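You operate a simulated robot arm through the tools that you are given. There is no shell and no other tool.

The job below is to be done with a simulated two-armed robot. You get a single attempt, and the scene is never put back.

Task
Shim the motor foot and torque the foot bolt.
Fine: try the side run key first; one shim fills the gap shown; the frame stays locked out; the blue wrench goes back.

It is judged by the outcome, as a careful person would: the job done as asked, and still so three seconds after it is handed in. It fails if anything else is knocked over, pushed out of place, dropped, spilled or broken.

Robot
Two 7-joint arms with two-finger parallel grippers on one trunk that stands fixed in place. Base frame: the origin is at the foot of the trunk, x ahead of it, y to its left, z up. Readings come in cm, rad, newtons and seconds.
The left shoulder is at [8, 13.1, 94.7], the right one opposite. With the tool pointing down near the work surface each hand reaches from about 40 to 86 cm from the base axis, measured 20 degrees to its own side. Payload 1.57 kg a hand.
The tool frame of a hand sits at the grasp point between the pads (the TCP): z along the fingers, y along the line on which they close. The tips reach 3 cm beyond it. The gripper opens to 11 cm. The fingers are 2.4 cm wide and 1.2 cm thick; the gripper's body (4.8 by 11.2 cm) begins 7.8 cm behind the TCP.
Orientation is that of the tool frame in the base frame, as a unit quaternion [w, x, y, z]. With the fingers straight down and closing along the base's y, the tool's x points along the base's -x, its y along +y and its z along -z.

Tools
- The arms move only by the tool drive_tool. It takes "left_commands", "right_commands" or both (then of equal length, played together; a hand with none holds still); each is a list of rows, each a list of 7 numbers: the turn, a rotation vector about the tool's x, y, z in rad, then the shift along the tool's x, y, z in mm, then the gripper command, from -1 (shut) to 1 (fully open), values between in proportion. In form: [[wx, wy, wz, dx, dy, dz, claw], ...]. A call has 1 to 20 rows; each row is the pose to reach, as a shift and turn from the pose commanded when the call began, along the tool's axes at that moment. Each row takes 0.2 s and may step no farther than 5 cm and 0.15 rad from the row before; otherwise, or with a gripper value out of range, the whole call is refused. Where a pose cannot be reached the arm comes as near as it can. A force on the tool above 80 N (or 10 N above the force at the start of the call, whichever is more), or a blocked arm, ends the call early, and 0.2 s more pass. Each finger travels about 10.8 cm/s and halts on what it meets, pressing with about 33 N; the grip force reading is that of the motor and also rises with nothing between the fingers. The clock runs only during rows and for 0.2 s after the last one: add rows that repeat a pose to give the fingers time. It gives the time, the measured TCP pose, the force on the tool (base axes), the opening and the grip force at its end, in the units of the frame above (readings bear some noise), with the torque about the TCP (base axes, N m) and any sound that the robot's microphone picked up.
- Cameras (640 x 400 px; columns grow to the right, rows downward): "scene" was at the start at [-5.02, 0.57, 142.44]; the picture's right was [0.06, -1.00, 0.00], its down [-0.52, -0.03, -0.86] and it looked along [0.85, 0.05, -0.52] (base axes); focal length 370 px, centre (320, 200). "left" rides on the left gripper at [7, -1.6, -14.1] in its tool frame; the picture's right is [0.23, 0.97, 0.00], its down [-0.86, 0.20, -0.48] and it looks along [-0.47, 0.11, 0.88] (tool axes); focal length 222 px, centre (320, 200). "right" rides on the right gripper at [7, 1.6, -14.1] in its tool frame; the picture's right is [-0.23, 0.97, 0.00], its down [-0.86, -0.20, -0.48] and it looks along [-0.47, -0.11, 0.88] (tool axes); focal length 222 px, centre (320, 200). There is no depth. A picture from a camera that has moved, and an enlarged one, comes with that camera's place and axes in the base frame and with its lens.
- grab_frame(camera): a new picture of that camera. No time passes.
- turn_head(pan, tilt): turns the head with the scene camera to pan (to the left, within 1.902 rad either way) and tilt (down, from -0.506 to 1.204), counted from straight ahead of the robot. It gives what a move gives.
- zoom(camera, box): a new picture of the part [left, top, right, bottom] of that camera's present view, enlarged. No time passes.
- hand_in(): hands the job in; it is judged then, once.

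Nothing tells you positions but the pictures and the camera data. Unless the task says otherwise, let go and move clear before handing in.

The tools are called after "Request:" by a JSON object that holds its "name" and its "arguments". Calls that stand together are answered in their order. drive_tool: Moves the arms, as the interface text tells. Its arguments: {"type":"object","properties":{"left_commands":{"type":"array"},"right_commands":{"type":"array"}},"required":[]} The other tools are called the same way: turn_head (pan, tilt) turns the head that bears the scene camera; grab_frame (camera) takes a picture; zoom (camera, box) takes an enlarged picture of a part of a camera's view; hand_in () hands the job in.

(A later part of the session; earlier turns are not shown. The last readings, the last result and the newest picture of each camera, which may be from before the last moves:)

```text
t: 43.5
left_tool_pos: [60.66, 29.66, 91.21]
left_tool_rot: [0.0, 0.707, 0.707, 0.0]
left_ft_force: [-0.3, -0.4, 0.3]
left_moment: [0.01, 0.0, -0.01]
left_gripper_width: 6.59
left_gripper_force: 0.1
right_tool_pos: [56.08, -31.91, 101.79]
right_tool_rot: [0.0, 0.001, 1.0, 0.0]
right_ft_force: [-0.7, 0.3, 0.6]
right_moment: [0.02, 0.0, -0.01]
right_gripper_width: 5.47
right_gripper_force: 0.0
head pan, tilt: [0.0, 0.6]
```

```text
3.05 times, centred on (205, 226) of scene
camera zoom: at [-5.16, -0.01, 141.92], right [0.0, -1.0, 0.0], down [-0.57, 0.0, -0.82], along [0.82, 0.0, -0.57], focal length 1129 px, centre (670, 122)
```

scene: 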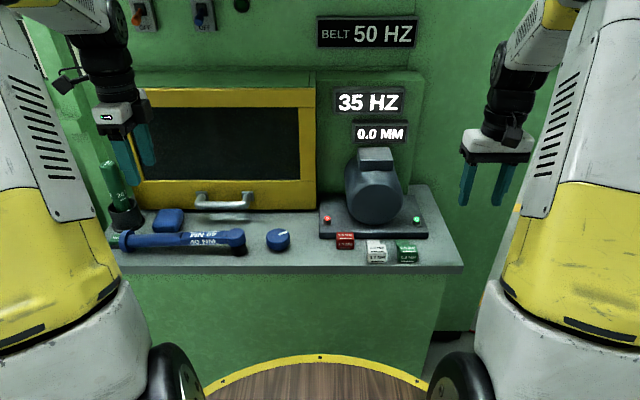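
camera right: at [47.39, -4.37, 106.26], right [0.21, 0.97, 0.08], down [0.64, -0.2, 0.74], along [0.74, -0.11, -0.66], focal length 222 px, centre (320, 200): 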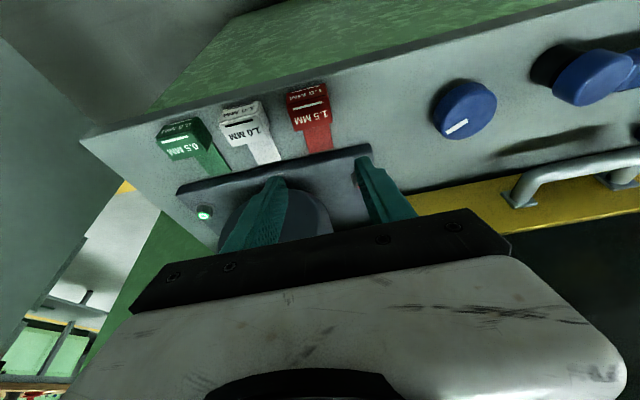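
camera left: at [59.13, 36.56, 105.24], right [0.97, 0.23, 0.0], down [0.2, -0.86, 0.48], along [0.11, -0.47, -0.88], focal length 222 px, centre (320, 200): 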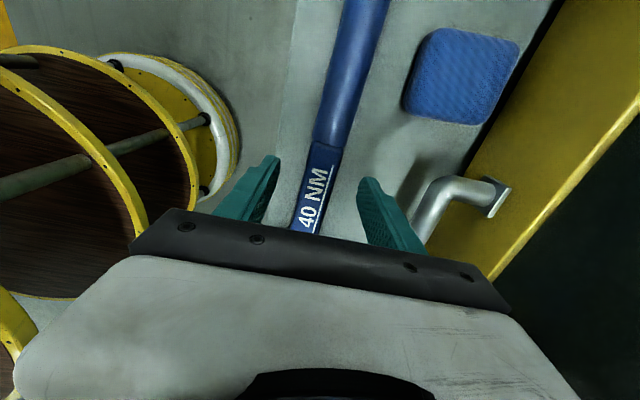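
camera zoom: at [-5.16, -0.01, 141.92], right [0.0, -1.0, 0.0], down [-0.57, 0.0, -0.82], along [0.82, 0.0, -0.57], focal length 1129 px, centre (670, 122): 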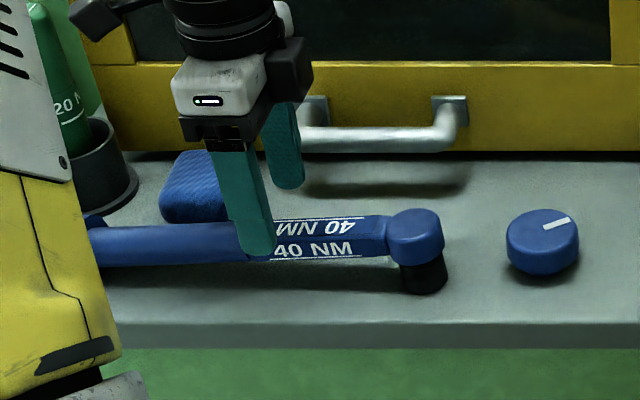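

The fingers straddle the shaft. I'll go down to grasp height and check clearances before closing.

Request:
{"name": "drive_tool", "arguments": {"left_commands": [[0, 0, 0, 1, 0, 20, 0.2], [0, 0, 0, 1, 0, 40, 0.1], [0, 0, 0, 1, 0, 51, 0.05], [0, 0, 0, 1, 0, 51, 0.0]]}}

Request:
{"name": "zoom", "arguments": {"camera": "left", "box": [220, 100, 420, 225]}}

Request:
{"name": "zoom", "arguments": {"camera": "scene", "box": [130, 200, 270, 288]}}

```text
t: 44.5
left_tool_pos: [60.75, 29.69, 86.23]
left_tool_rot: [-0.001, 0.707, 0.707, -0.001]
left_ft_force: [0.2, 0.2, 0.4]
left_moment: [0.01, 0.0, 0.01]
left_gripper_width: 5.52
left_gripper_force: 0.0
right_tool_pos: [56.15, -32.05, 101.77]
right_tool_rot: [0.0, 0.0, 1.0, 0.0]
right_ft_force: [0.9, 0.4, -0.5]
right_moment: [-0.01, -0.04, 0.04]
right_gripper_width: 5.5
right_gripper_force: 0.0
head pan, tilt: [0.0, 0.6]
```

```text
3.20 times, centred on (320, 162) of left
camera zoom: at [59.21, 36.61, 100.22], right [0.97, 0.23, 0.0], down [0.2, -0.86, 0.48], along [0.11, -0.47, -0.88], focal length 711 px, centre (320, 320)
```

zoom: 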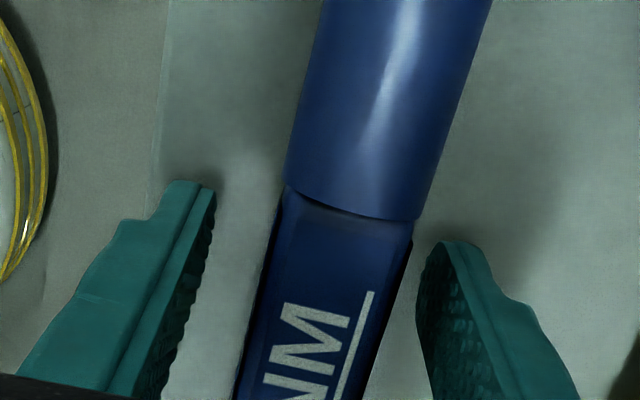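

```text
4.55 times, centred on (200, 244) of scene
camera zoom: at [-5.16, -0.01, 141.92], right [0.0, -1.0, 0.0], down [-0.57, 0.0, -0.82], along [0.82, 0.0, -0.57], focal length 1684 px, centre (866, 0)
```

zoom: 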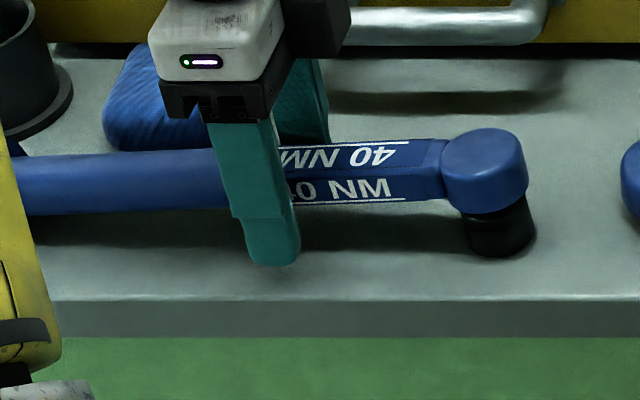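

The fingertips are clear of the bench and on the flat section. I'll close on the shaft now.

Request:
{"name": "drive_tool", "arguments": {"left_commands": [[0, 0, 0, 0, 0, 0, -0.2], [0, 0, 0, 0, 0, 0, -0.4], [0, 0, 0, 0, 0, 0, -0.6], [0, 0, 0, 0, 0, 0, -0.8], [0, 0, 0, 0, 0, 0, -1], [0, 0, 0, 0, 0, 0, -1]]}}

Request:
{"name": "zoom", "arguments": {"camera": "left", "box": [220, 100, 420, 225]}}

Request:
{"name": "zoom", "arguments": {"camera": "scene", "box": [130, 200, 270, 288]}}

```text
t: 45.9
left_tool_pos: [60.85, 29.65, 86.19]
left_tool_rot: [0.0, 0.707, 0.707, 0.0]
left_ft_force: [-0.1, 0.2, 0.5]
left_moment: [0.05, 0.03, -0.26]
left_gripper_width: 2.79
left_gripper_force: 32.6
right_tool_pos: [56.2, -31.88, 101.82]
right_tool_rot: [0.0, 0.0, 1.0, 0.0]
right_ft_force: [-0.4, 0.3, 0.9]
right_moment: [0.03, 0.01, -0.01]
right_gripper_width: 5.48
right_gripper_force: 0.1
head pan, tilt: [0.0, 0.6]
```

```text
3.20 times, centred on (320, 162) of left
camera zoom: at [59.21, 36.61, 100.25], right [0.97, 0.23, 0.0], down [0.2, -0.86, 0.48], along [0.11, -0.47, -0.88], focal length 711 px, centre (320, 320)
```

zoom: 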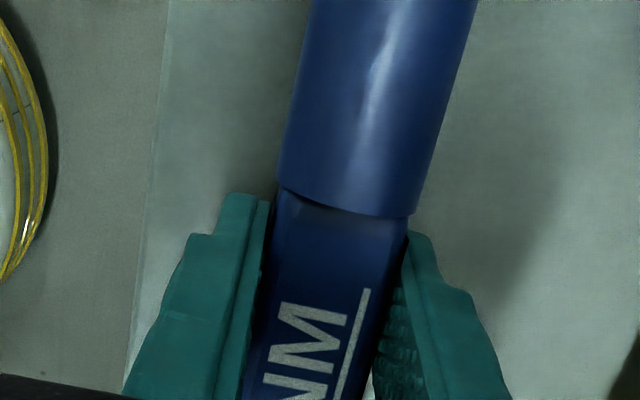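

```text
4.55 times, centred on (200, 244) of scene
camera zoom: at [-5.16, -0.01, 141.92], right [0.0, -1.0, 0.0], down [-0.57, 0.0, -0.82], along [0.82, 0.0, -0.57], focal length 1684 px, centre (866, 0)
```

zoom: 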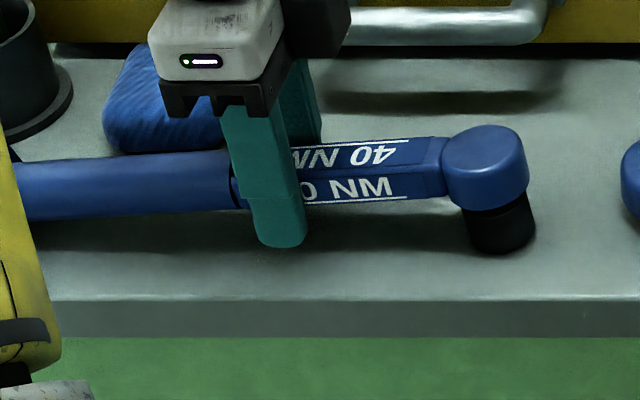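

The wrench is gripped at 2.8 cm. I'll lift it a few centimetres and check whether it droops.

Request:
{"name": "drive_tool", "arguments": {"left_commands": [[0, 0, 0, 0, 0, -5, -1], [0, 0, 0, 0, 0, -15, -1], [0, 0, 0, 0, 0, -30, -1], [0, 0, 0, 0, 0, -40, -1], [0, 0, 0, 0, 0, -40, -1], [0, 0, 0, 0, 0, -40, -1]]}}

Request:
{"name": "grab_frame", "arguments": {"camera": "left"}}

Request:
{"name": "zoom", "arguments": {"camera": "scene", "box": [100, 160, 310, 291]}}

```text
t: 47.3
left_tool_pos: [60.76, 29.68, 90.19]
left_tool_rot: [0.0, 0.707, 0.707, 0.0]
left_ft_force: [-1.0, 0.4, -3.2]
left_moment: [-0.09, 0.02, -0.02]
left_gripper_width: 2.75
left_gripper_force: 32.5
right_tool_pos: [56.17, -31.98, 101.74]
right_tool_rot: [0.0, 0.0, 1.0, 0.0]
right_ft_force: [0.0, -0.1, -0.3]
right_moment: [-0.01, 0.01, -0.01]
right_gripper_width: 5.5
right_gripper_force: 0.1
head pan, tilt: [0.0, 0.6]
```

```text
taken
camera left: at [59.16, 36.65, 104.19], right [0.97, 0.23, 0.0], down [0.2, -0.85, 0.48], along [0.11, -0.47, -0.88], focal length 222 px, centre (320, 200)
```

left: 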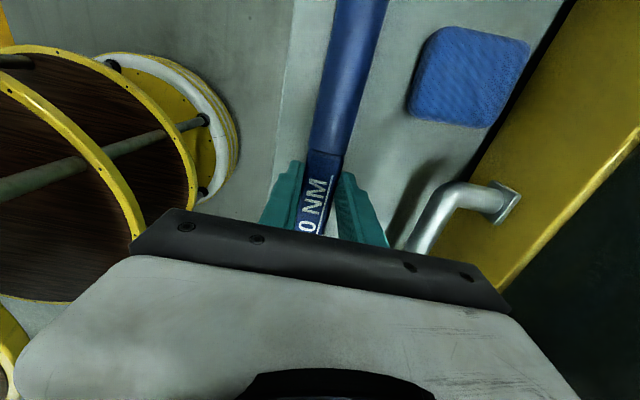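

```text
3.05 times, centred on (205, 226) of scene
camera zoom: at [-5.15, 0.0, 141.92], right [0.0, -1.0, 0.0], down [-0.57, 0.0, -0.82], along [0.82, 0.0, -0.57], focal length 1129 px, centre (670, 122)
```

zoom: 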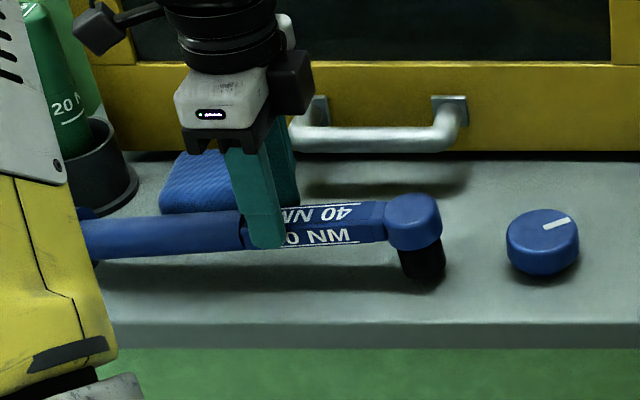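

The hand rose 4 cm but the wrench looks raised only about 1.5 cm, so it may have slipped in the fingers. I'll look more closely before going on.

Request:
{"name": "zoom", "arguments": {"camera": "left", "box": [220, 100, 420, 225]}}

Request:
{"name": "zoom", "arguments": {"camera": "scene", "box": [130, 200, 270, 288]}}

Request:
{"name": "turn_head", "arguments": {"pan": 0.35, "tilt": 0.7}}

Request:
{"name": "grab_frame", "arguments": {"camera": "scene"}}

Request:
{"name": "zoom", "arguments": {"camera": "scene", "box": [220, 130, 420, 255]}}

Request:
{"name": "zoom", "arguments": {"camera": "right", "box": [400, 0, 640, 200]}}

```text
3.20 times, centred on (320, 162) of left
camera zoom: at [59.16, 36.65, 104.19], right [0.97, 0.23, 0.0], down [0.2, -0.85, 0.48], along [0.11, -0.47, -0.88], focal length 711 px, centre (320, 320)
```

zoom: 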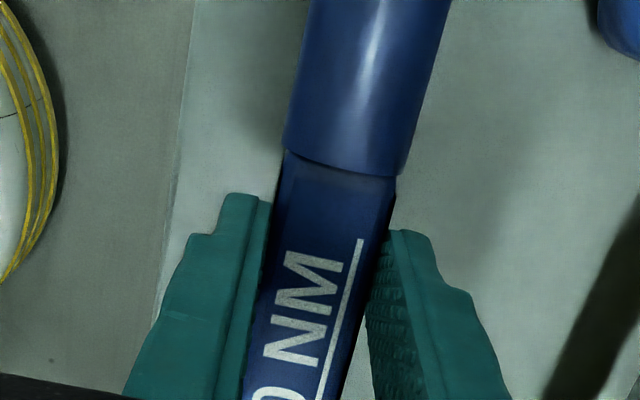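

```text
4.55 times, centred on (200, 244) of scene
camera zoom: at [-5.15, 0.0, 141.92], right [0.0, -1.0, 0.0], down [-0.57, 0.0, -0.82], along [0.82, 0.0, -0.57], focal length 1684 px, centre (866, 0)
```

zoom: 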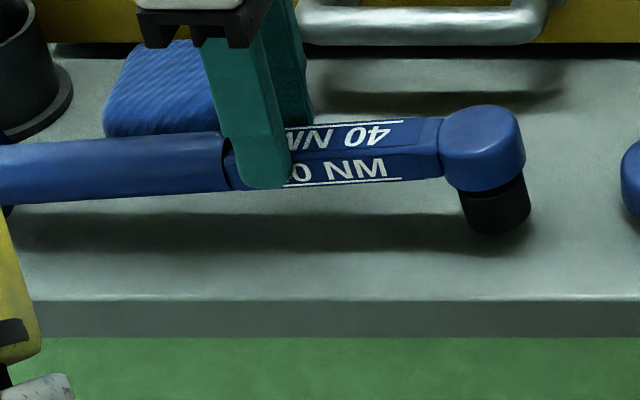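

```text
t: 48.1
left_tool_pos: [60.8, 29.62, 90.18]
left_tool_rot: [0.0, 0.707, 0.707, 0.0]
left_ft_force: [0.2, 0.1, -3.4]
left_moment: [-0.06, 0.02, -0.03]
left_gripper_width: 2.76
left_gripper_force: 32.9
right_tool_pos: [56.13, -32.03, 101.78]
right_tool_rot: [0.0, 0.001, 1.0, 0.0]
right_ft_force: [0.1, -0.2, -1.1]
right_moment: [-0.04, -0.03, -0.02]
right_gripper_width: 5.47
right_gripper_force: 0.0
head pan, tilt: [0.351, 0.7]
```

```text
taken
```

scene: 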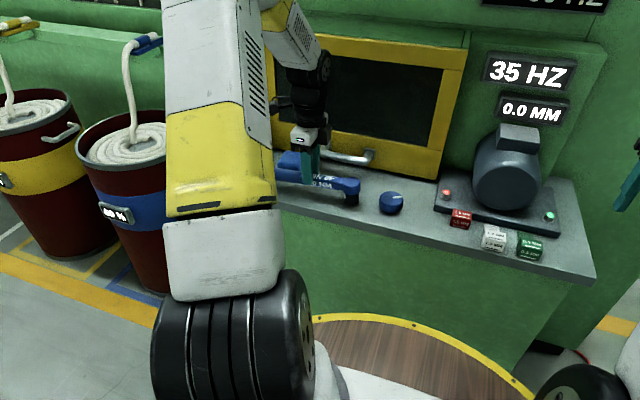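

```text
3.20 times, centred on (320, 192) of scene
camera zoom: at [-6.01, 2.91, 141.06], right [0.34, -0.94, 0.0], down [-0.61, -0.22, -0.76], along [0.72, 0.26, -0.64], focal length 1185 px, centre (320, 224)
```

zoom: 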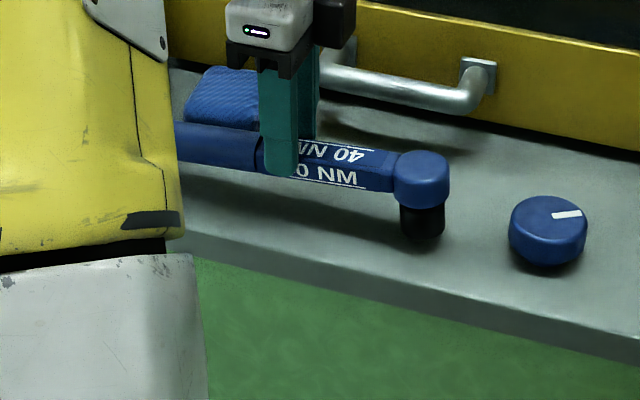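

```text
2.00 times, centred on (520, 100) of right
camera zoom: at [49.13, -30.39, 116.11], right [0.23, 0.97, 0.0], down [0.86, -0.2, 0.48], along [0.47, -0.11, -0.88], focal length 444 px, centre (-80, 400)
```

zoom: 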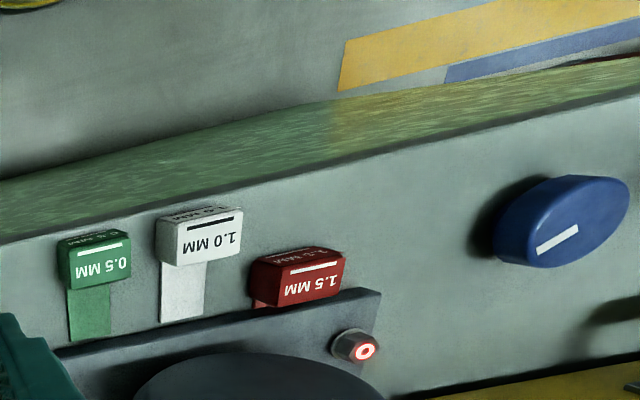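

The whole wrench is up only about 1.2 cm and now hangs at the fingertips. I'll set it back down, re-grip deeper, and lift more slowly while watching the force.

Request:
{"name": "drive_tool", "arguments": {"left_commands": [[0, 0, 0, 0, 0, 4, -1], [0, 0, 0, 0, 0, 8, -1], [0, 0, 0, 0, 0, 11, -1], [0, 0, 0, 0, 0, 11, -1]]}}

Request:
{"name": "turn_head", "arguments": {"pan": 0.0, "tilt": 0.6}}

Request:
{"name": "zoom", "arguments": {"camera": "scene", "box": [130, 200, 270, 288]}}

```text
t: 49.1
left_tool_pos: [60.84, 29.67, 89.02]
left_tool_rot: [-0.001, 0.707, 0.707, 0.0]
left_ft_force: [0.5, -0.6, -4.6]
left_moment: [-0.07, 0.03, 0.06]
left_gripper_width: 2.77
left_gripper_force: 33.3
right_tool_pos: [56.02, -32.06, 101.81]
right_tool_rot: [-0.001, 0.0, 1.0, 0.0]
right_ft_force: [0.0, 0.9, 0.0]
right_moment: [-0.05, -0.02, -0.04]
right_gripper_width: 5.51
right_gripper_force: 0.1
head pan, tilt: [0.351, 0.7]
```

```text
t: 50.0
left_tool_pos: [60.85, 29.59, 89.05]
left_tool_rot: [0.0, 0.707, 0.707, 0.0]
left_ft_force: [0.4, -1.7, -4.0]
left_moment: [-0.11, 0.02, 0.01]
left_gripper_width: 2.76
left_gripper_force: 33.2
right_tool_pos: [56.14, -31.93, 101.9]
right_tool_rot: [0.0, 0.0, 1.0, 0.0]
right_ft_force: [-0.2, 0.7, 0.4]
right_moment: [0.02, 0.0, 0.0]
right_gripper_width: 5.5
right_gripper_force: 0.1
head pan, tilt: [0.0, 0.6]
```

```text
4.55 times, centred on (200, 244) of scene
camera zoom: at [-5.15, 0.0, 141.92], right [0.0, -1.0, 0.0], down [-0.57, 0.0, -0.82], along [0.82, 0.0, -0.57], focal length 1684 px, centre (866, 0)
```

zoom: 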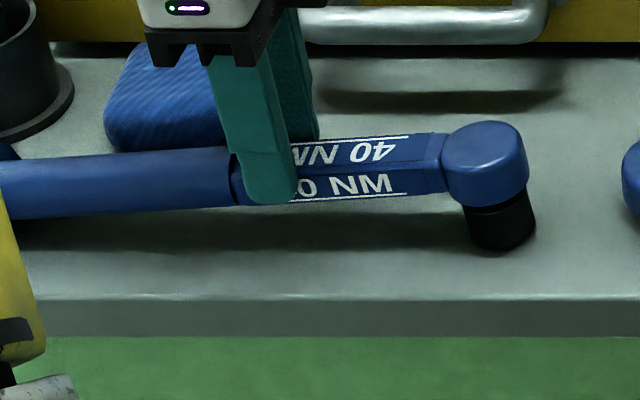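

The wrench is about 2–3 mm above its rest. I'll set it down, open, lower the hand and re-grip deeper.

Request:
{"name": "drive_tool", "arguments": {"left_commands": [[0, 0, 0, 0, 0, 1.5, -1], [0, 0, 0, 0, 0, 3, -1], [0, 0, 0, 0, 0, 3, -1], [0, 0, 0, 0, 0, 3, -0.6], [0, 0, 0, 0, 0, 3, -0.2], [0, 0, 0, 0, 0, 3, 0], [0, 0, 0, 0, 0, 15, 0], [0, 0, 0, 0, 0, 30, 0], [0, 0, 0, 0, 0, 30, 0]]}}

Request:
{"name": "zoom", "arguments": {"camera": "scene", "box": [130, 200, 270, 288]}}

Request:
{"name": "zoom", "arguments": {"camera": "left", "box": [220, 100, 420, 225]}}

```text
t: 52.0
left_tool_pos: [60.84, 29.64, 86.06]
left_tool_rot: [0.0, 0.707, 0.707, 0.0]
left_ft_force: [0.2, -0.8, 0.3]
left_moment: [-0.02, 0.01, -0.01]
left_gripper_width: 5.48
left_gripper_force: 0.1
right_tool_pos: [56.16, -32.09, 101.76]
right_tool_rot: [0.001, -0.001, 1.0, 0.0]
right_ft_force: [0.9, -0.2, -0.5]
right_moment: [-0.01, 0.0, 0.0]
right_gripper_width: 5.48
right_gripper_force: 0.2
head pan, tilt: [0.0, 0.6]
```

```text
4.55 times, centred on (200, 244) of scene
camera zoom: at [-5.16, -0.01, 141.92], right [0.0, -1.0, 0.0], down [-0.57, 0.0, -0.82], along [0.82, 0.0, -0.57], focal length 1684 px, centre (866, 0)
```

zoom: 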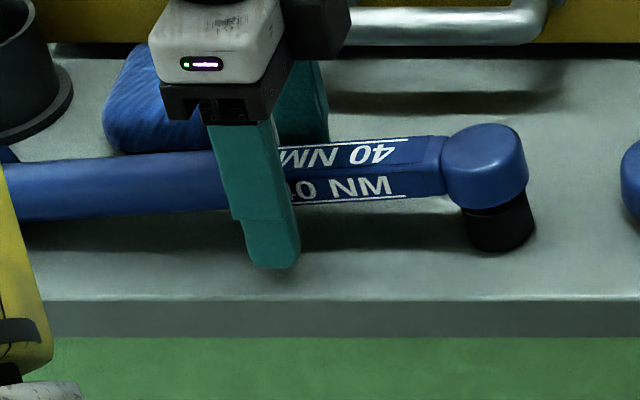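

```text
3.20 times, centred on (320, 162) of left
camera zoom: at [59.24, 36.65, 100.06], right [0.97, 0.23, 0.0], down [0.2, -0.86, 0.48], along [0.11, -0.47, -0.88], focal length 711 px, centre (320, 320)
```

zoom: 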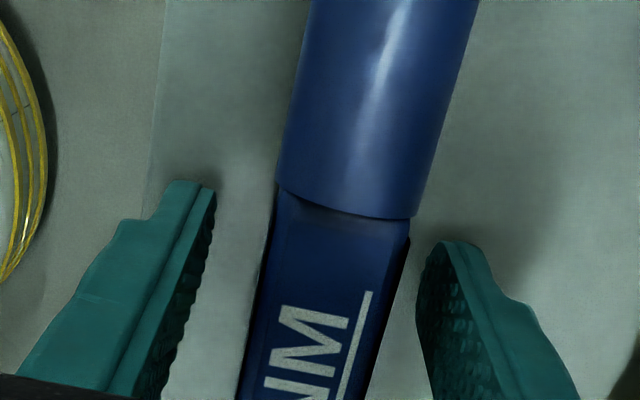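

The wrench is back on the bench and the fingers are deep again. I'll re-grip and lift by only 3 mm to read the force.

Request:
{"name": "drive_tool", "arguments": {"left_commands": [[0, 0, 0, 0, 0, 0, -0.3], [0, 0, 0, 0, 0, 0, -0.6], [0, 0, 0, 0, 0, 0, -1], [0, 0, 0, 0, 0, 0, -1], [0, 0, 0, 0, 0, 0, -1], [0, 0, 0, 0, 0, 0, -1]]}}

Request:
{"name": "drive_tool", "arguments": {"left_commands": [[0, 0, 0, 0, 0, -1.5, -1], [0, 0, 0, 0, 0, -3, -1], [0, 0, 0, 0, 0, -3, -1]]}}

Request:
{"name": "drive_tool", "arguments": {"left_commands": [[0, 0, 0, 0, 0, -2, -1], [0, 0, 0, 0, 0, -4, -1], [0, 0, 0, 0, 0, -7, -1], [0, 0, 0, 0, 0, -7, -1]]}}

Request:
{"name": "zoom", "arguments": {"camera": "scene", "box": [130, 200, 270, 288]}}

```text
t: 53.4
left_tool_pos: [60.78, 29.64, 85.96]
left_tool_rot: [0.0, 0.707, 0.707, 0.0]
left_ft_force: [-0.3, 0.4, -0.7]
left_moment: [0.03, -0.04, 0.02]
left_gripper_width: 2.76
left_gripper_force: 32.9
right_tool_pos: [56.17, -32.05, 101.95]
right_tool_rot: [0.0, -0.001, 1.0, 0.0]
right_ft_force: [-0.1, 0.1, -0.7]
right_moment: [0.0, -0.03, -0.01]
right_gripper_width: 5.52
right_gripper_force: 0.1
head pan, tilt: [0.0, 0.6]
```

```text
t: 54.2
left_tool_pos: [60.71, 29.62, 86.27]
left_tool_rot: [0.0, 0.707, 0.707, 0.0]
left_ft_force: [0.4, -0.6, -2.6]
left_moment: [-0.1, 0.02, 0.02]
left_gripper_width: 2.76
left_gripper_force: 33.1
right_tool_pos: [56.16, -32.0, 101.88]
right_tool_rot: [0.0, 0.0, 1.0, 0.0]
right_ft_force: [0.0, 0.0, 0.2]
right_moment: [0.02, -0.03, 0.01]
right_gripper_width: 5.49
right_gripper_force: 0.1
head pan, tilt: [0.0, 0.6]
```

```text
t: 55.2
left_tool_pos: [60.77, 29.67, 86.97]
left_tool_rot: [0.0, 0.707, 0.707, 0.001]
left_ft_force: [-0.1, -0.2, -3.6]
left_moment: [-0.08, 0.0, -0.01]
left_gripper_width: 2.8
left_gripper_force: 32.5
right_tool_pos: [56.15, -32.02, 101.73]
right_tool_rot: [0.0, 0.0, 1.0, 0.0]
right_ft_force: [1.2, 0.2, -1.2]
right_moment: [0.01, -0.01, 0.01]
right_gripper_width: 5.5
right_gripper_force: 0.0
head pan, tilt: [0.0, 0.6]
```

```text
4.55 times, centred on (200, 244) of scene
camera zoom: at [-5.15, 0.0, 141.92], right [0.0, -1.0, 0.0], down [-0.57, 0.0, -0.82], along [0.82, 0.0, -0.57], focal length 1684 px, centre (866, 0)
```

zoom: 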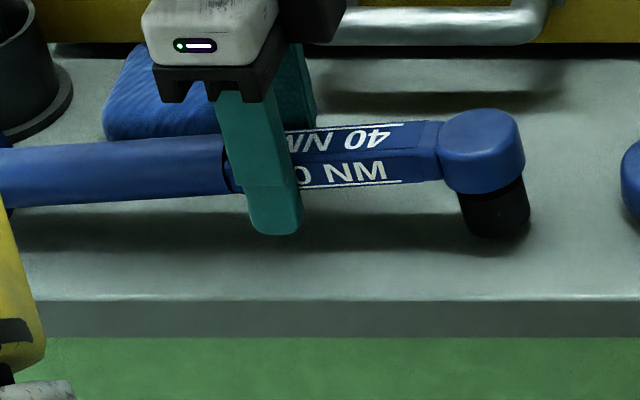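

The lift is now tracking the hand with only the wrench's weight (about 3.5 N). I'll lift further and keep checking for slip.

Request:
{"name": "drive_tool", "arguments": {"left_commands": [[0, 0, 0, 0, 0, -5, -1], [0, 0, 0, 0, 0, -10, -1], [0, 0, 0, 0, 0, -15, -1], [0, 0, 0, 0, 0, -15, -1]]}}

Request:
{"name": "zoom", "arguments": {"camera": "scene", "box": [130, 200, 270, 288]}}

Request:
{"name": "zoom", "arguments": {"camera": "left", "box": [220, 100, 420, 225]}}

```text
t: 56.2
left_tool_pos: [60.95, 29.62, 88.6]
left_tool_rot: [0.0, 0.707, 0.707, 0.0]
left_ft_force: [-0.3, 0.2, -3.8]
left_moment: [-0.08, 0.0, -0.01]
left_gripper_width: 2.78
left_gripper_force: 33.3
right_tool_pos: [56.23, -32.03, 101.77]
right_tool_rot: [0.0, 0.0, 1.0, 0.0]
right_ft_force: [1.2, 0.2, -1.0]
right_moment: [-0.02, 0.01, 0.02]
right_gripper_width: 5.49
right_gripper_force: 0.0
head pan, tilt: [0.0, 0.6]
```

```text
4.55 times, centred on (200, 244) of scene
camera zoom: at [-5.15, 0.0, 141.92], right [0.0, -1.0, 0.0], down [-0.57, 0.0, -0.82], along [0.82, 0.0, -0.57], focal length 1684 px, centre (866, 0)
```

zoom: 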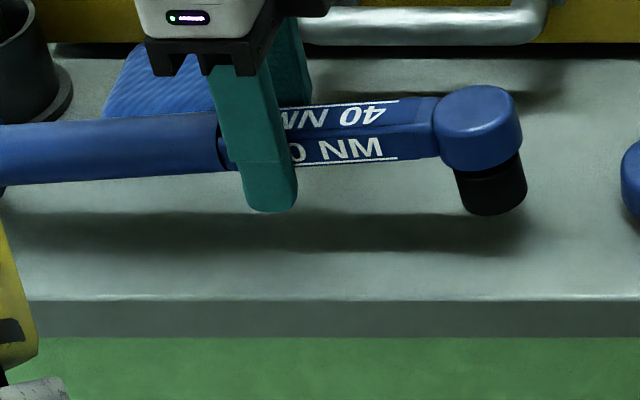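

```text
3.20 times, centred on (320, 162) of left
camera zoom: at [59.19, 36.66, 102.62], right [0.97, 0.23, 0.0], down [0.2, -0.85, 0.48], along [0.11, -0.47, -0.88], focal length 711 px, centre (320, 320)
```

zoom: 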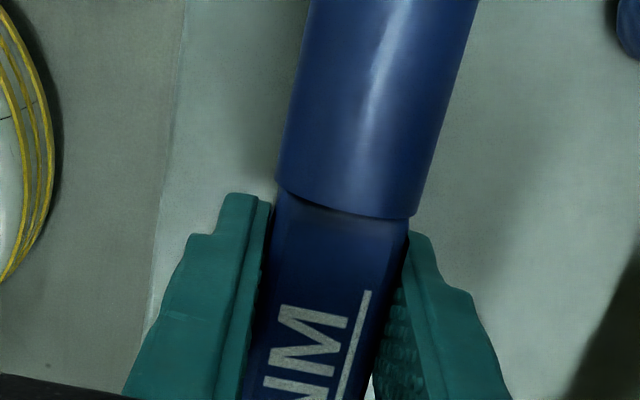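

The wrench now follows the hand cleanly. For clearance over the blue knob and the shim block while turning, I want the fingers higher on the shaft, so I'll set it down and re-grip about 9 mm higher.

Request:
{"name": "drive_tool", "arguments": {"left_commands": [[0, 0, 0, 0, 0, 8, -1], [0, 0, 0, 0, 0, 16, -1], [0, 0, 0, 0, 0, 23, -1], [0, 0, 0, 0, 0, 25, -1], [0, 0, 0, 0, 0, 25, -1], [0, 0, 0, 0, 0, 25, -0.7], [0, 0, 0, 0, 0, 25, -0.3], [0, 0, 0, 0, 0, 25, -0.1], [0, 0, 0, 0, 0, 20, -0.1], [0, 0, 0, 0, 0, 16, -0.1], [0, 0, 0, 0, 0, 16, -0.4], [0, 0, 0, 0, 0, 16, -0.7], [0, 0, 0, 0, 0, 16, -1], [0, 0, 0, 0, 0, 16, -1], [0, 0, 0, 0, 0, 16, -1], [0, 0, 0, 0, 0, 16, -1]]}}

Request:
{"name": "zoom", "arguments": {"camera": "scene", "box": [130, 200, 270, 288]}}

Request:
{"name": "zoom", "arguments": {"camera": "left", "box": [220, 100, 420, 225]}}

```text
t: 59.6
left_tool_pos: [60.89, 29.51, 86.82]
left_tool_rot: [0.0, 0.708, 0.707, 0.0]
left_ft_force: [0.2, 0.0, 2.3]
left_moment: [-0.05, 0.0, 0.02]
left_gripper_width: 2.78
left_gripper_force: 33.2
right_tool_pos: [56.2, -32.08, 101.76]
right_tool_rot: [0.0, 0.001, 1.0, 0.0]
right_ft_force: [0.5, -0.2, 0.2]
right_moment: [0.01, 0.0, 0.0]
right_gripper_width: 5.51
right_gripper_force: 0.1
head pan, tilt: [0.0, 0.6]
```

```text
4.55 times, centred on (200, 244) of scene
camera zoom: at [-5.16, -0.01, 141.92], right [0.0, -1.0, 0.0], down [-0.57, 0.0, -0.82], along [0.82, 0.0, -0.57], focal length 1684 px, centre (866, 0)
```

zoom: 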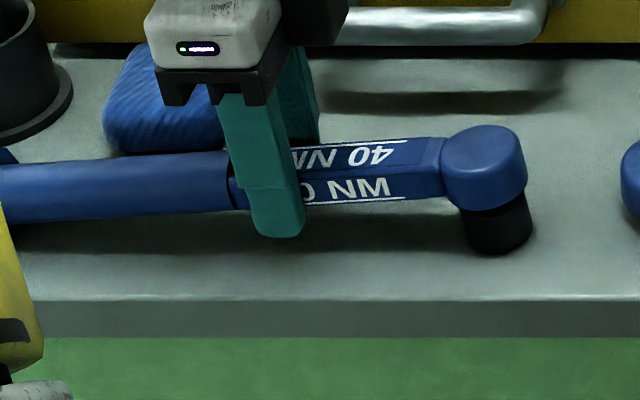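

```text
3.20 times, centred on (320, 162) of left
camera zoom: at [59.14, 36.58, 100.97], right [0.97, 0.23, 0.0], down [0.2, -0.86, 0.48], along [0.11, -0.47, -0.88], focal length 711 px, centre (320, 320)
```

zoom: 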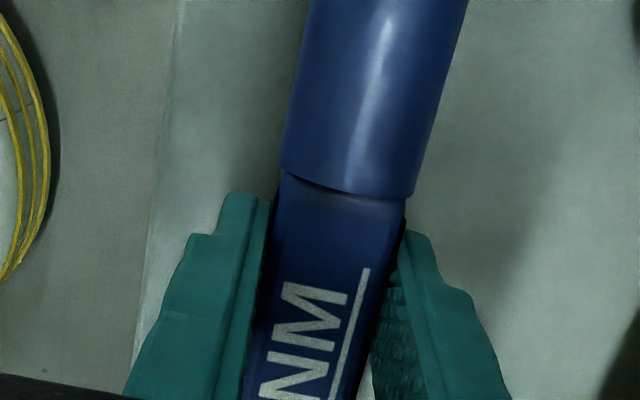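

The grip is good at the higher position. I'll lift slowly to clear everything on the bench, checking for slip.

Request:
{"name": "drive_tool", "arguments": {"left_commands": [[0, 0, 0, 0, 0, -2, -1], [0, 0, 0, 0, 0, -5, -1], [0, 0, 0, 0, 0, -10, -1], [0, 0, 0, 0, 0, -16, -1], [0, 0, 0, 0, 0, -23, -1], [0, 0, 0, 0, 0, -30, -1], [0, 0, 0, 0, 0, -30, -1]]}}

Request:
{"name": "zoom", "arguments": {"camera": "left", "box": [220, 100, 420, 225]}}

Request:
{"name": "zoom", "arguments": {"camera": "scene", "box": [130, 180, 270, 268]}}

```text
t: 61.2
left_tool_pos: [60.86, 29.51, 89.81]
left_tool_rot: [0.001, 0.707, 0.707, 0.0]
left_ft_force: [0.9, 0.2, -2.9]
left_moment: [-0.09, -0.02, -0.04]
left_gripper_width: 2.78
left_gripper_force: 32.4
right_tool_pos: [56.24, -32.03, 101.76]
right_tool_rot: [0.0, 0.0, 1.0, 0.0]
right_ft_force: [0.2, -0.4, -0.5]
right_moment: [0.01, -0.03, -0.01]
right_gripper_width: 5.51
right_gripper_force: 0.1
head pan, tilt: [0.0, 0.6]
```

```text
3.20 times, centred on (320, 162) of left
camera zoom: at [59.24, 36.61, 103.89], right [0.97, 0.23, 0.0], down [0.2, -0.85, 0.48], along [0.11, -0.47, -0.88], focal length 711 px, centre (320, 320)
```

zoom: 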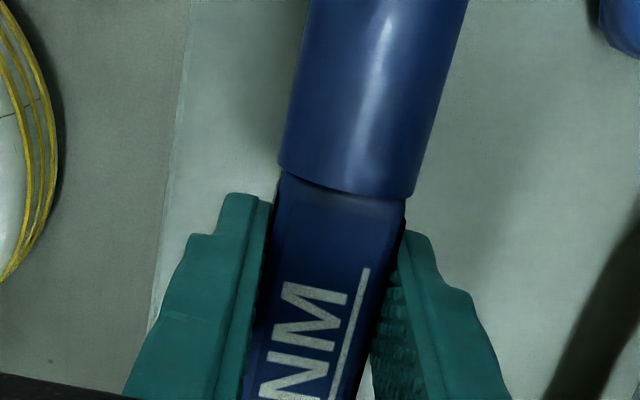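

```text
4.55 times, centred on (200, 224) of scene
camera zoom: at [-5.15, 0.0, 141.92], right [0.0, -1.0, 0.0], down [-0.57, 0.0, -0.82], along [0.82, 0.0, -0.57], focal length 1684 px, centre (866, 91)
```

zoom: 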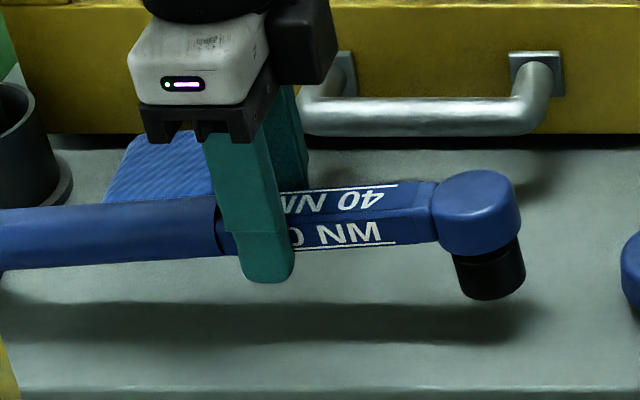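

The wrench is held firmly. I'll lift it clear, carry it toward the red bolt, and turn the hand so the handle points back toward the robot with the head forward.

Request:
{"name": "drive_tool", "arguments": {"left_commands": [[0, 0, 0, 0, 0, -20, -1], [0, 0, 0, 0, 0, -45, -1], [0, 0, 0, 0, 0, -72, -1], [0, 0, -0.13, -26, -2, -72, -1], [0, 0, -0.26, -52, -4, -72, -1], [0, 0, -0.39, -78, -6, -72, -1], [0, 0, -0.52, -104, -8, -72, -1], [0, 0, -0.65, -130, -10, -72, -1], [0, 0, -0.78, -156, -12, -72, -1], [0, 0, -0.91, -182, -14, -72, -1], [0, 0, -1.04, -208, -16, -72, -1], [0, 0, -1.17, -234, -18, -72, -1], [0, 0, -1.3, -260, -20, -72, -1], [0, 0, -1.43, -286, -22, -72, -1], [0, 0, -1.5708, -312, -24, -72, -1], [0, 0, -1.5708, -312, -24, -72, -1]]}}

Request:
{"name": "grab_frame", "arguments": {"camera": "left"}}

Request:
{"name": "grab_frame", "arguments": {"camera": "scene"}}

Request:
{"name": "grab_frame", "arguments": {"camera": "right"}}

```text
t: 64.6
left_tool_pos: [58.41, -1.66, 97.11]
left_tool_rot: [0.0, -0.001, 1.0, -0.001]
left_ft_force: [-0.2, 0.4, -3.7]
left_moment: [0.05, -0.1, -0.04]
left_gripper_width: 2.77
left_gripper_force: 33.2
right_tool_pos: [56.2, -32.15, 101.82]
right_tool_rot: [0.0, 0.001, 1.0, 0.001]
right_ft_force: [0.4, -0.9, -0.9]
right_moment: [0.01, 0.01, 0.0]
right_gripper_width: 5.51
right_gripper_force: 0.0
head pan, tilt: [0.0, 0.6]
```

```text
taken
camera left: at [51.51, -3.22, 111.19], right [-0.23, 0.97, 0.0], down [0.85, 0.2, 0.48], along [0.47, 0.11, -0.88], focal length 222 px, centre (320, 200)
```

left: 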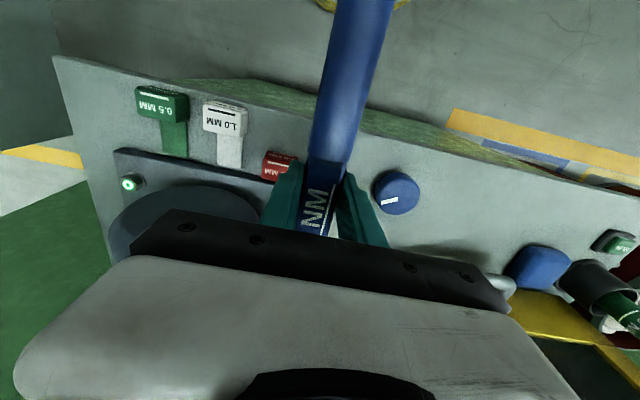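

```text
taken
```

scene: 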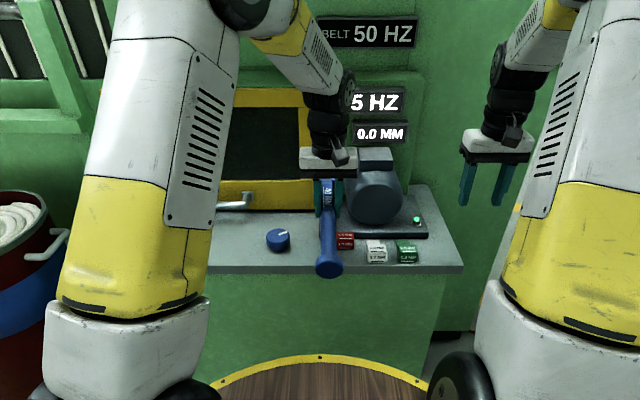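

```text
taken
camera right: at [49.13, -30.4, 116.1], right [0.23, 0.97, 0.0], down [0.86, -0.2, 0.48], along [0.47, -0.11, -0.88], focal length 222 px, centre (320, 200)
```

right: 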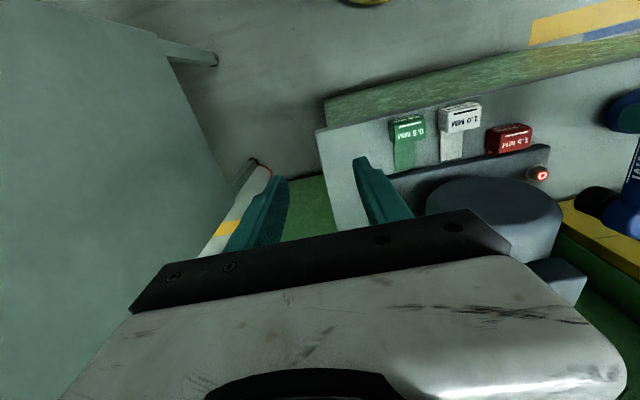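

The wrench head is hidden from the scene and left cameras by the hand itself, but the right camera can see both socket and bolt. I'll move the right hand to a viewing spot at the front right.

Request:
{"name": "drive_tool", "arguments": {"right_commands": [[0, 0, 0, -12, 30, 0, 0], [0, 0, 0, -24, 60, 0, 0], [0, 0, 0, -36, 90, 15, 0], [0, 0, 0, -48, 121, 30, 0], [0, 0, 0, -48, 121, 38, 0], [0, 0, 0, -48, 121, 38, 0]]}}

Request:
{"name": "grab_frame", "arguments": {"camera": "right"}}

Request:
{"name": "zoom", "arguments": {"camera": "right", "box": [400, 80, 600, 205]}}

```text
t: 66.0
left_tool_pos: [58.47, -1.65, 97.16]
left_tool_rot: [0.0, 0.0, 1.0, 0.0]
left_ft_force: [0.9, 0.1, -4.2]
left_moment: [0.0, -0.08, -0.01]
left_gripper_width: 2.78
left_gripper_force: 32.6
right_tool_pos: [60.9, -19.93, 98.08]
right_tool_rot: [0.0, 0.0, 1.0, -0.001]
right_ft_force: [0.3, -0.6, 0.2]
right_moment: [0.01, 0.01, 0.02]
right_gripper_width: 5.47
right_gripper_force: 0.2
head pan, tilt: [0.0, 0.6]
```

```text
taken
camera right: at [53.93, -18.31, 112.4], right [0.23, 0.97, 0.0], down [0.86, -0.2, 0.48], along [0.47, -0.11, -0.88], focal length 222 px, centre (320, 200)
```

right: 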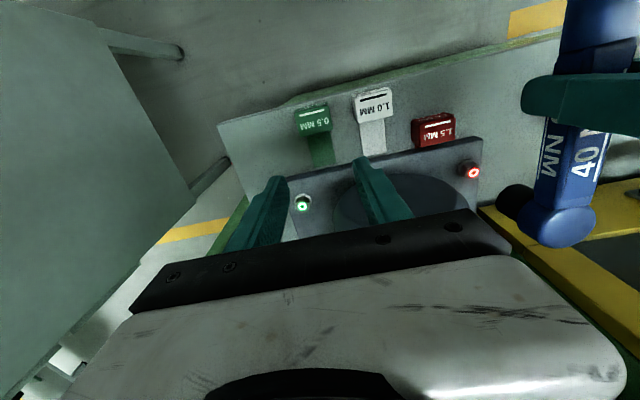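

```text
3.20 times, centred on (500, 142) of right
camera zoom: at [53.93, -18.31, 112.4], right [0.23, 0.97, 0.0], down [0.86, -0.2, 0.48], along [0.47, -0.11, -0.88], focal length 711 px, centre (-256, 384)
```

zoom: 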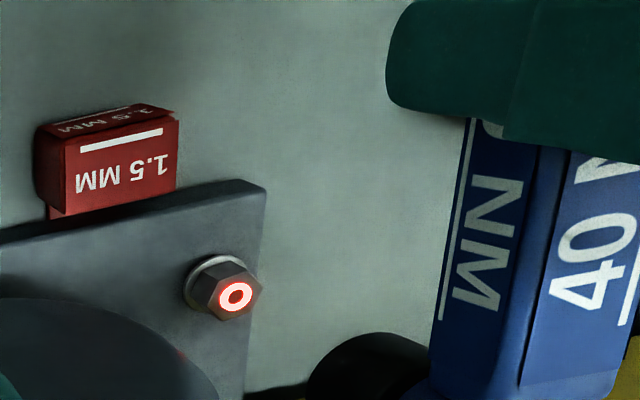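

The right camera puts the bolt top at about (68.55, -1.92, 86.3). Now I'll zoom in on the socket to get its position in the hand.

Request:
{"name": "zoom", "arguments": {"camera": "right", "box": [460, 150, 620, 250]}}

```text
4.00 times, centred on (540, 200) of right
camera zoom: at [53.93, -18.31, 112.4], right [0.23, 0.97, 0.0], down [0.86, -0.2, 0.48], along [0.47, -0.11, -0.88], focal length 888 px, centre (-560, 200)
```

zoom: 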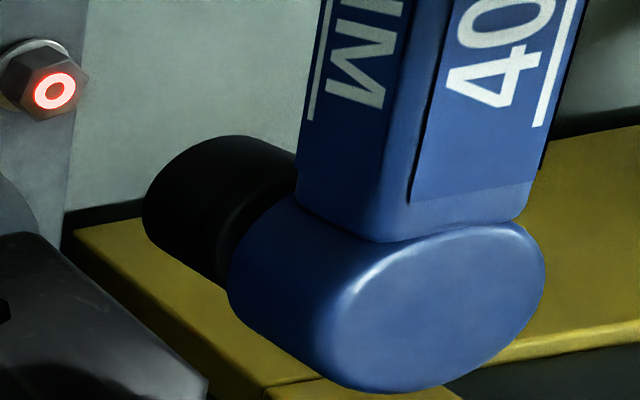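

The head sits 9.9 cm from the grip point, with the socket bottom about 4.5 cm below it. I'll lower the wrench until the socket is just above the bolt and check alignment.

Request:
{"name": "drive_tool", "arguments": {"left_commands": [[0, 0, 0, -0.5, -1, 15, -1], [0, 0, 0, -1, -2, 30, -1], [0, 0, 0, -1.7, -2.5, 43, -1], [0, 0, 0, -1.7, -2.5, 48, -1], [0, 0, 0, -1.7, -2.5, 48, -1]]}}

Request:
{"name": "grab_frame", "arguments": {"camera": "right"}}

Request:
{"name": "zoom", "arguments": {"camera": "right", "box": [420, 110, 580, 210]}}

```text
t: 67.2
left_tool_pos: [58.53, -1.88, 92.31]
left_tool_rot: [0.0, -0.001, 1.0, 0.0]
left_ft_force: [-0.1, 0.2, -3.9]
left_moment: [-0.03, -0.1, 0.0]
left_gripper_width: 2.75
left_gripper_force: 33.1
right_tool_pos: [60.86, -19.89, 98.1]
right_tool_rot: [-0.001, 0.0, 1.0, 0.0]
right_ft_force: [0.2, -0.4, 0.2]
right_moment: [-0.03, -0.03, -0.02]
right_gripper_width: 5.5
right_gripper_force: 0.1
head pan, tilt: [0.0, 0.6]
```

```text
taken
camera right: at [53.92, -18.33, 112.42], right [0.23, 0.97, 0.0], down [0.86, -0.2, 0.48], along [0.47, -0.11, -0.88], focal length 222 px, centre (320, 200)
```

right: 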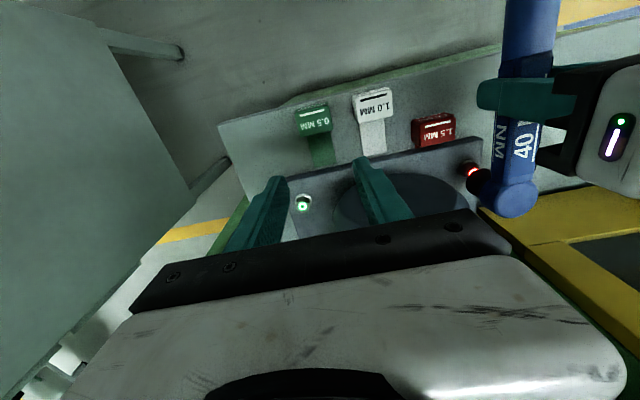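

```text
4.00 times, centred on (500, 160) of right
camera zoom: at [53.92, -18.33, 112.42], right [0.23, 0.97, 0.0], down [0.86, -0.2, 0.48], along [0.47, -0.11, -0.88], focal length 888 px, centre (-400, 360)
```

zoom: 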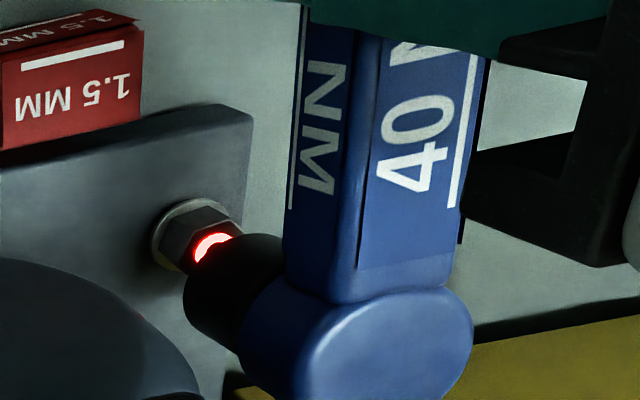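

The socket bottom is just above the bolt. I'll take a tighter view to compare the socket outline with the bolt axis.

Request:
{"name": "zoom", "arguments": {"camera": "right", "box": [450, 145, 530, 195]}}

Request:
{"name": "zoom", "arguments": {"camera": "right", "box": [450, 140, 570, 230]}}

```text
8.00 times, centred on (490, 170) of right
camera zoom: at [53.92, -18.33, 112.42], right [0.23, 0.97, 0.0], down [0.86, -0.2, 0.48], along [0.47, -0.11, -0.88], focal length 1777 px, centre (-1040, 440)
```

zoom: 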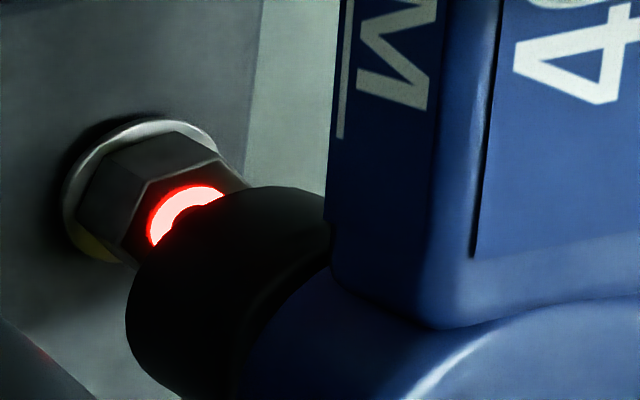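

```text
4.44 times, centred on (510, 185) of right
camera zoom: at [53.92, -18.33, 112.42], right [0.23, 0.97, 0.0], down [0.86, -0.2, 0.48], along [0.47, -0.11, -0.88], focal length 987 px, centre (-524, 267)
```

zoom: 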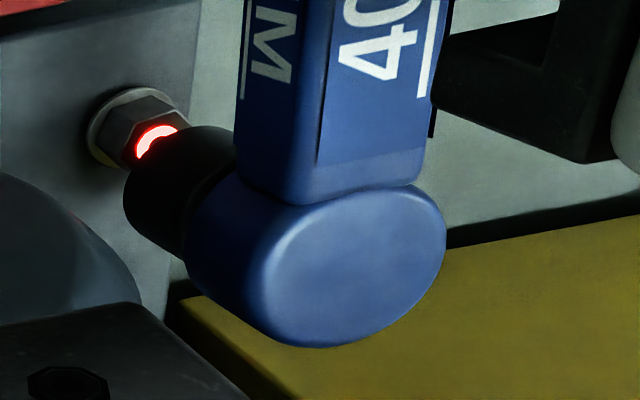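

I need a second viewpoint to be sure of the alignment. I'll tilt and lower the right hand for a more level look at the socket and bolt.

Request:
{"name": "drive_tool", "arguments": {"right_commands": [[0, -0.13, 0, 3, 10, 10, 0], [0, -0.26, 0, 6, 20, 30, 0], [0, -0.4, 0, 9, 29, 50, 0], [0, -0.4, 0, 9, 29, 61, 0], [0, -0.4, 0, 9, 29, 61, 0]]}}

Request:
{"name": "grab_frame", "arguments": {"camera": "right"}}

Request:
{"name": "zoom", "arguments": {"camera": "right", "box": [400, 110, 560, 210]}}

```text
t: 68.4
left_tool_pos: [58.43, -1.8, 92.23]
left_tool_rot: [0.0, 0.0, 1.0, 0.0]
left_ft_force: [-0.3, 1.0, -4.3]
left_moment: [0.02, -0.1, -0.01]
left_gripper_width: 2.78
left_gripper_force: 33.1
right_tool_pos: [59.94, -16.95, 92.07]
right_tool_rot: [0.198, 0.0, 0.98, 0.0]
right_ft_force: [0.2, -0.5, -0.1]
right_moment: [0.01, 0.0, -0.01]
right_gripper_width: 5.47
right_gripper_force: 0.0
head pan, tilt: [0.0, 0.6]
```

```text
taken
camera right: at [48.0, -15.42, 102.49], right [0.21, 0.97, 0.09], down [0.6, -0.2, 0.77], along [0.77, -0.11, -0.63], focal length 222 px, centre (320, 200)
```

right: 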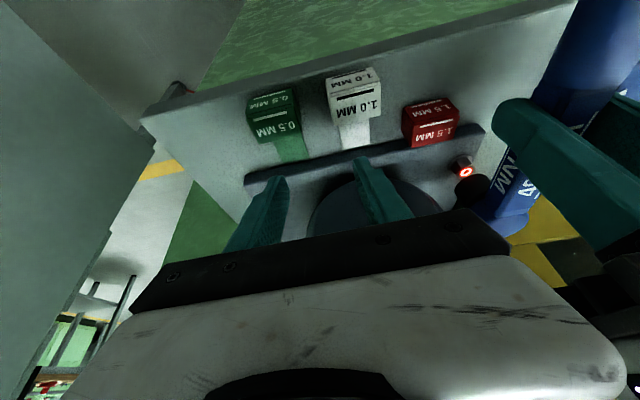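

```text
4.00 times, centred on (480, 160) of right
camera zoom: at [48.0, -15.42, 102.49], right [0.21, 0.97, 0.09], down [0.6, -0.2, 0.77], along [0.77, -0.11, -0.63], focal length 888 px, centre (-320, 360)
```

zoom: 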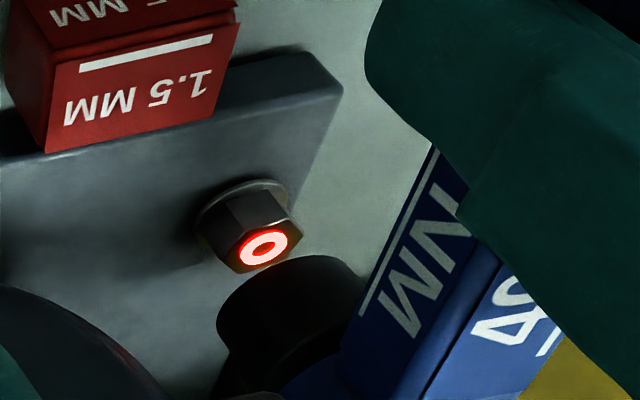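

Both the bolt and the socket rim are visible from here. I'll zoom in to measure the rim.

Request:
{"name": "zoom", "arguments": {"camera": "right", "box": [440, 140, 520, 190]}}

Request:
{"name": "zoom", "arguments": {"camera": "right", "box": [440, 140, 600, 240]}}

```text
8.00 times, centred on (480, 165) of right
camera zoom: at [48.0, -15.42, 102.49], right [0.21, 0.97, 0.09], down [0.6, -0.2, 0.77], along [0.77, -0.11, -0.63], focal length 1777 px, centre (-960, 480)
```

zoom: 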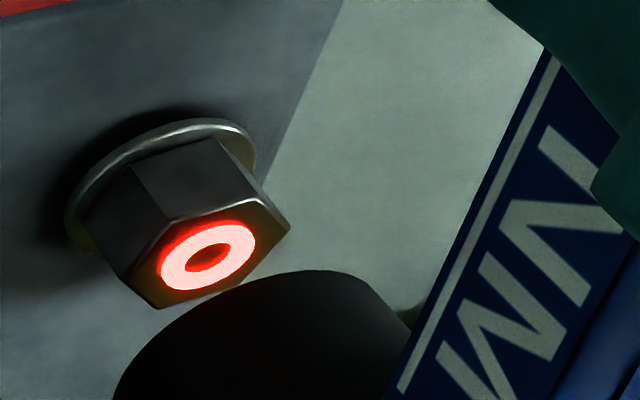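

```text
4.00 times, centred on (520, 190) of right
camera zoom: at [48.0, -15.42, 102.49], right [0.21, 0.97, 0.09], down [0.6, -0.2, 0.77], along [0.77, -0.11, -0.63], focal length 888 px, centre (-480, 240)
```

zoom: 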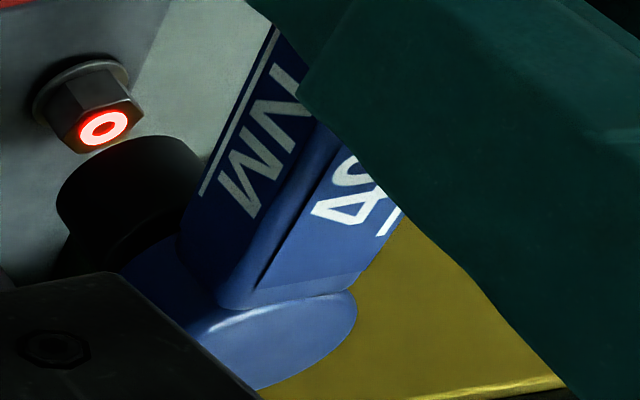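

Comparing the rim with the bolt in both views, the socket sits about 0.65 cm too far in +x and 0.1 cm in +y. I'll shift the wrench back by that amount and look again.

Request:
{"name": "drive_tool", "arguments": {"left_commands": [[0, 0, 0, 3, -0.5, 0, -1], [0, 0, 0, 6.5, -1, 0, -1], [0, 0, 0, 6.5, -1, 6, -1], [0, 0, 0, 6.5, -1, 6, -1]]}}

Request:
{"name": "zoom", "arguments": {"camera": "right", "box": [440, 140, 520, 190]}}

Request:
{"name": "zoom", "arguments": {"camera": "right", "box": [440, 140, 600, 240]}}

```text
t: 69.4
left_tool_pos: [57.92, -1.98, 91.8]
left_tool_rot: [0.001, 0.0, 1.0, 0.0]
left_ft_force: [0.2, -0.7, -4.2]
left_moment: [-0.05, -0.09, 0.02]
left_gripper_width: 2.79
left_gripper_force: 32.8
right_tool_pos: [60.06, -17.02, 92.13]
right_tool_rot: [0.198, 0.0, 0.98, 0.0]
right_ft_force: [-0.1, 0.9, -0.5]
right_moment: [-0.03, 0.0, -0.01]
right_gripper_width: 5.52
right_gripper_force: 0.0
head pan, tilt: [0.0, 0.6]
```

```text
8.00 times, centred on (480, 165) of right
camera zoom: at [48.02, -15.41, 102.5], right [0.21, 0.97, 0.09], down [0.6, -0.2, 0.77], along [0.77, -0.11, -0.63], focal length 1777 px, centre (-960, 480)
```

zoom: 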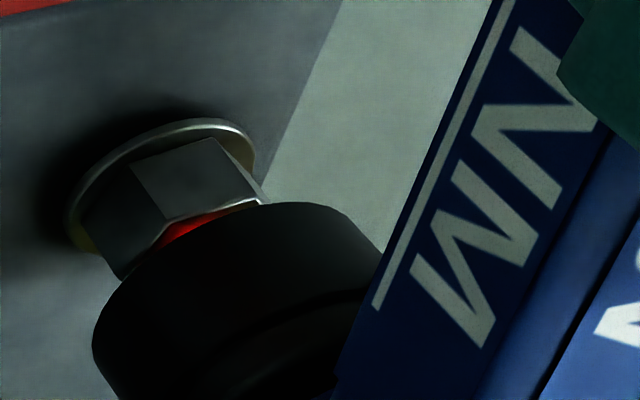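

```text
4.00 times, centred on (520, 190) of right
camera zoom: at [48.02, -15.41, 102.5], right [0.21, 0.97, 0.09], down [0.6, -0.2, 0.77], along [0.77, -0.11, -0.63], focal length 888 px, centre (-480, 240)
```

zoom: 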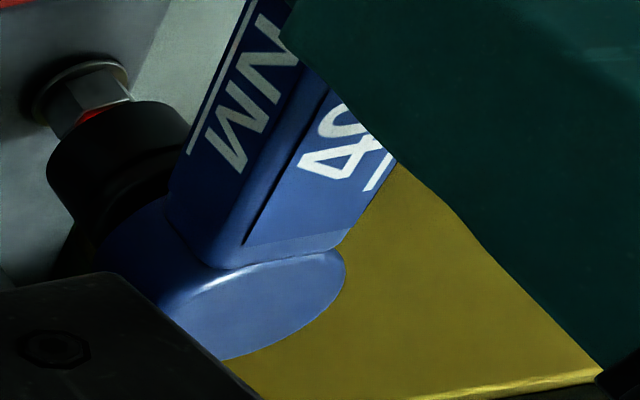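

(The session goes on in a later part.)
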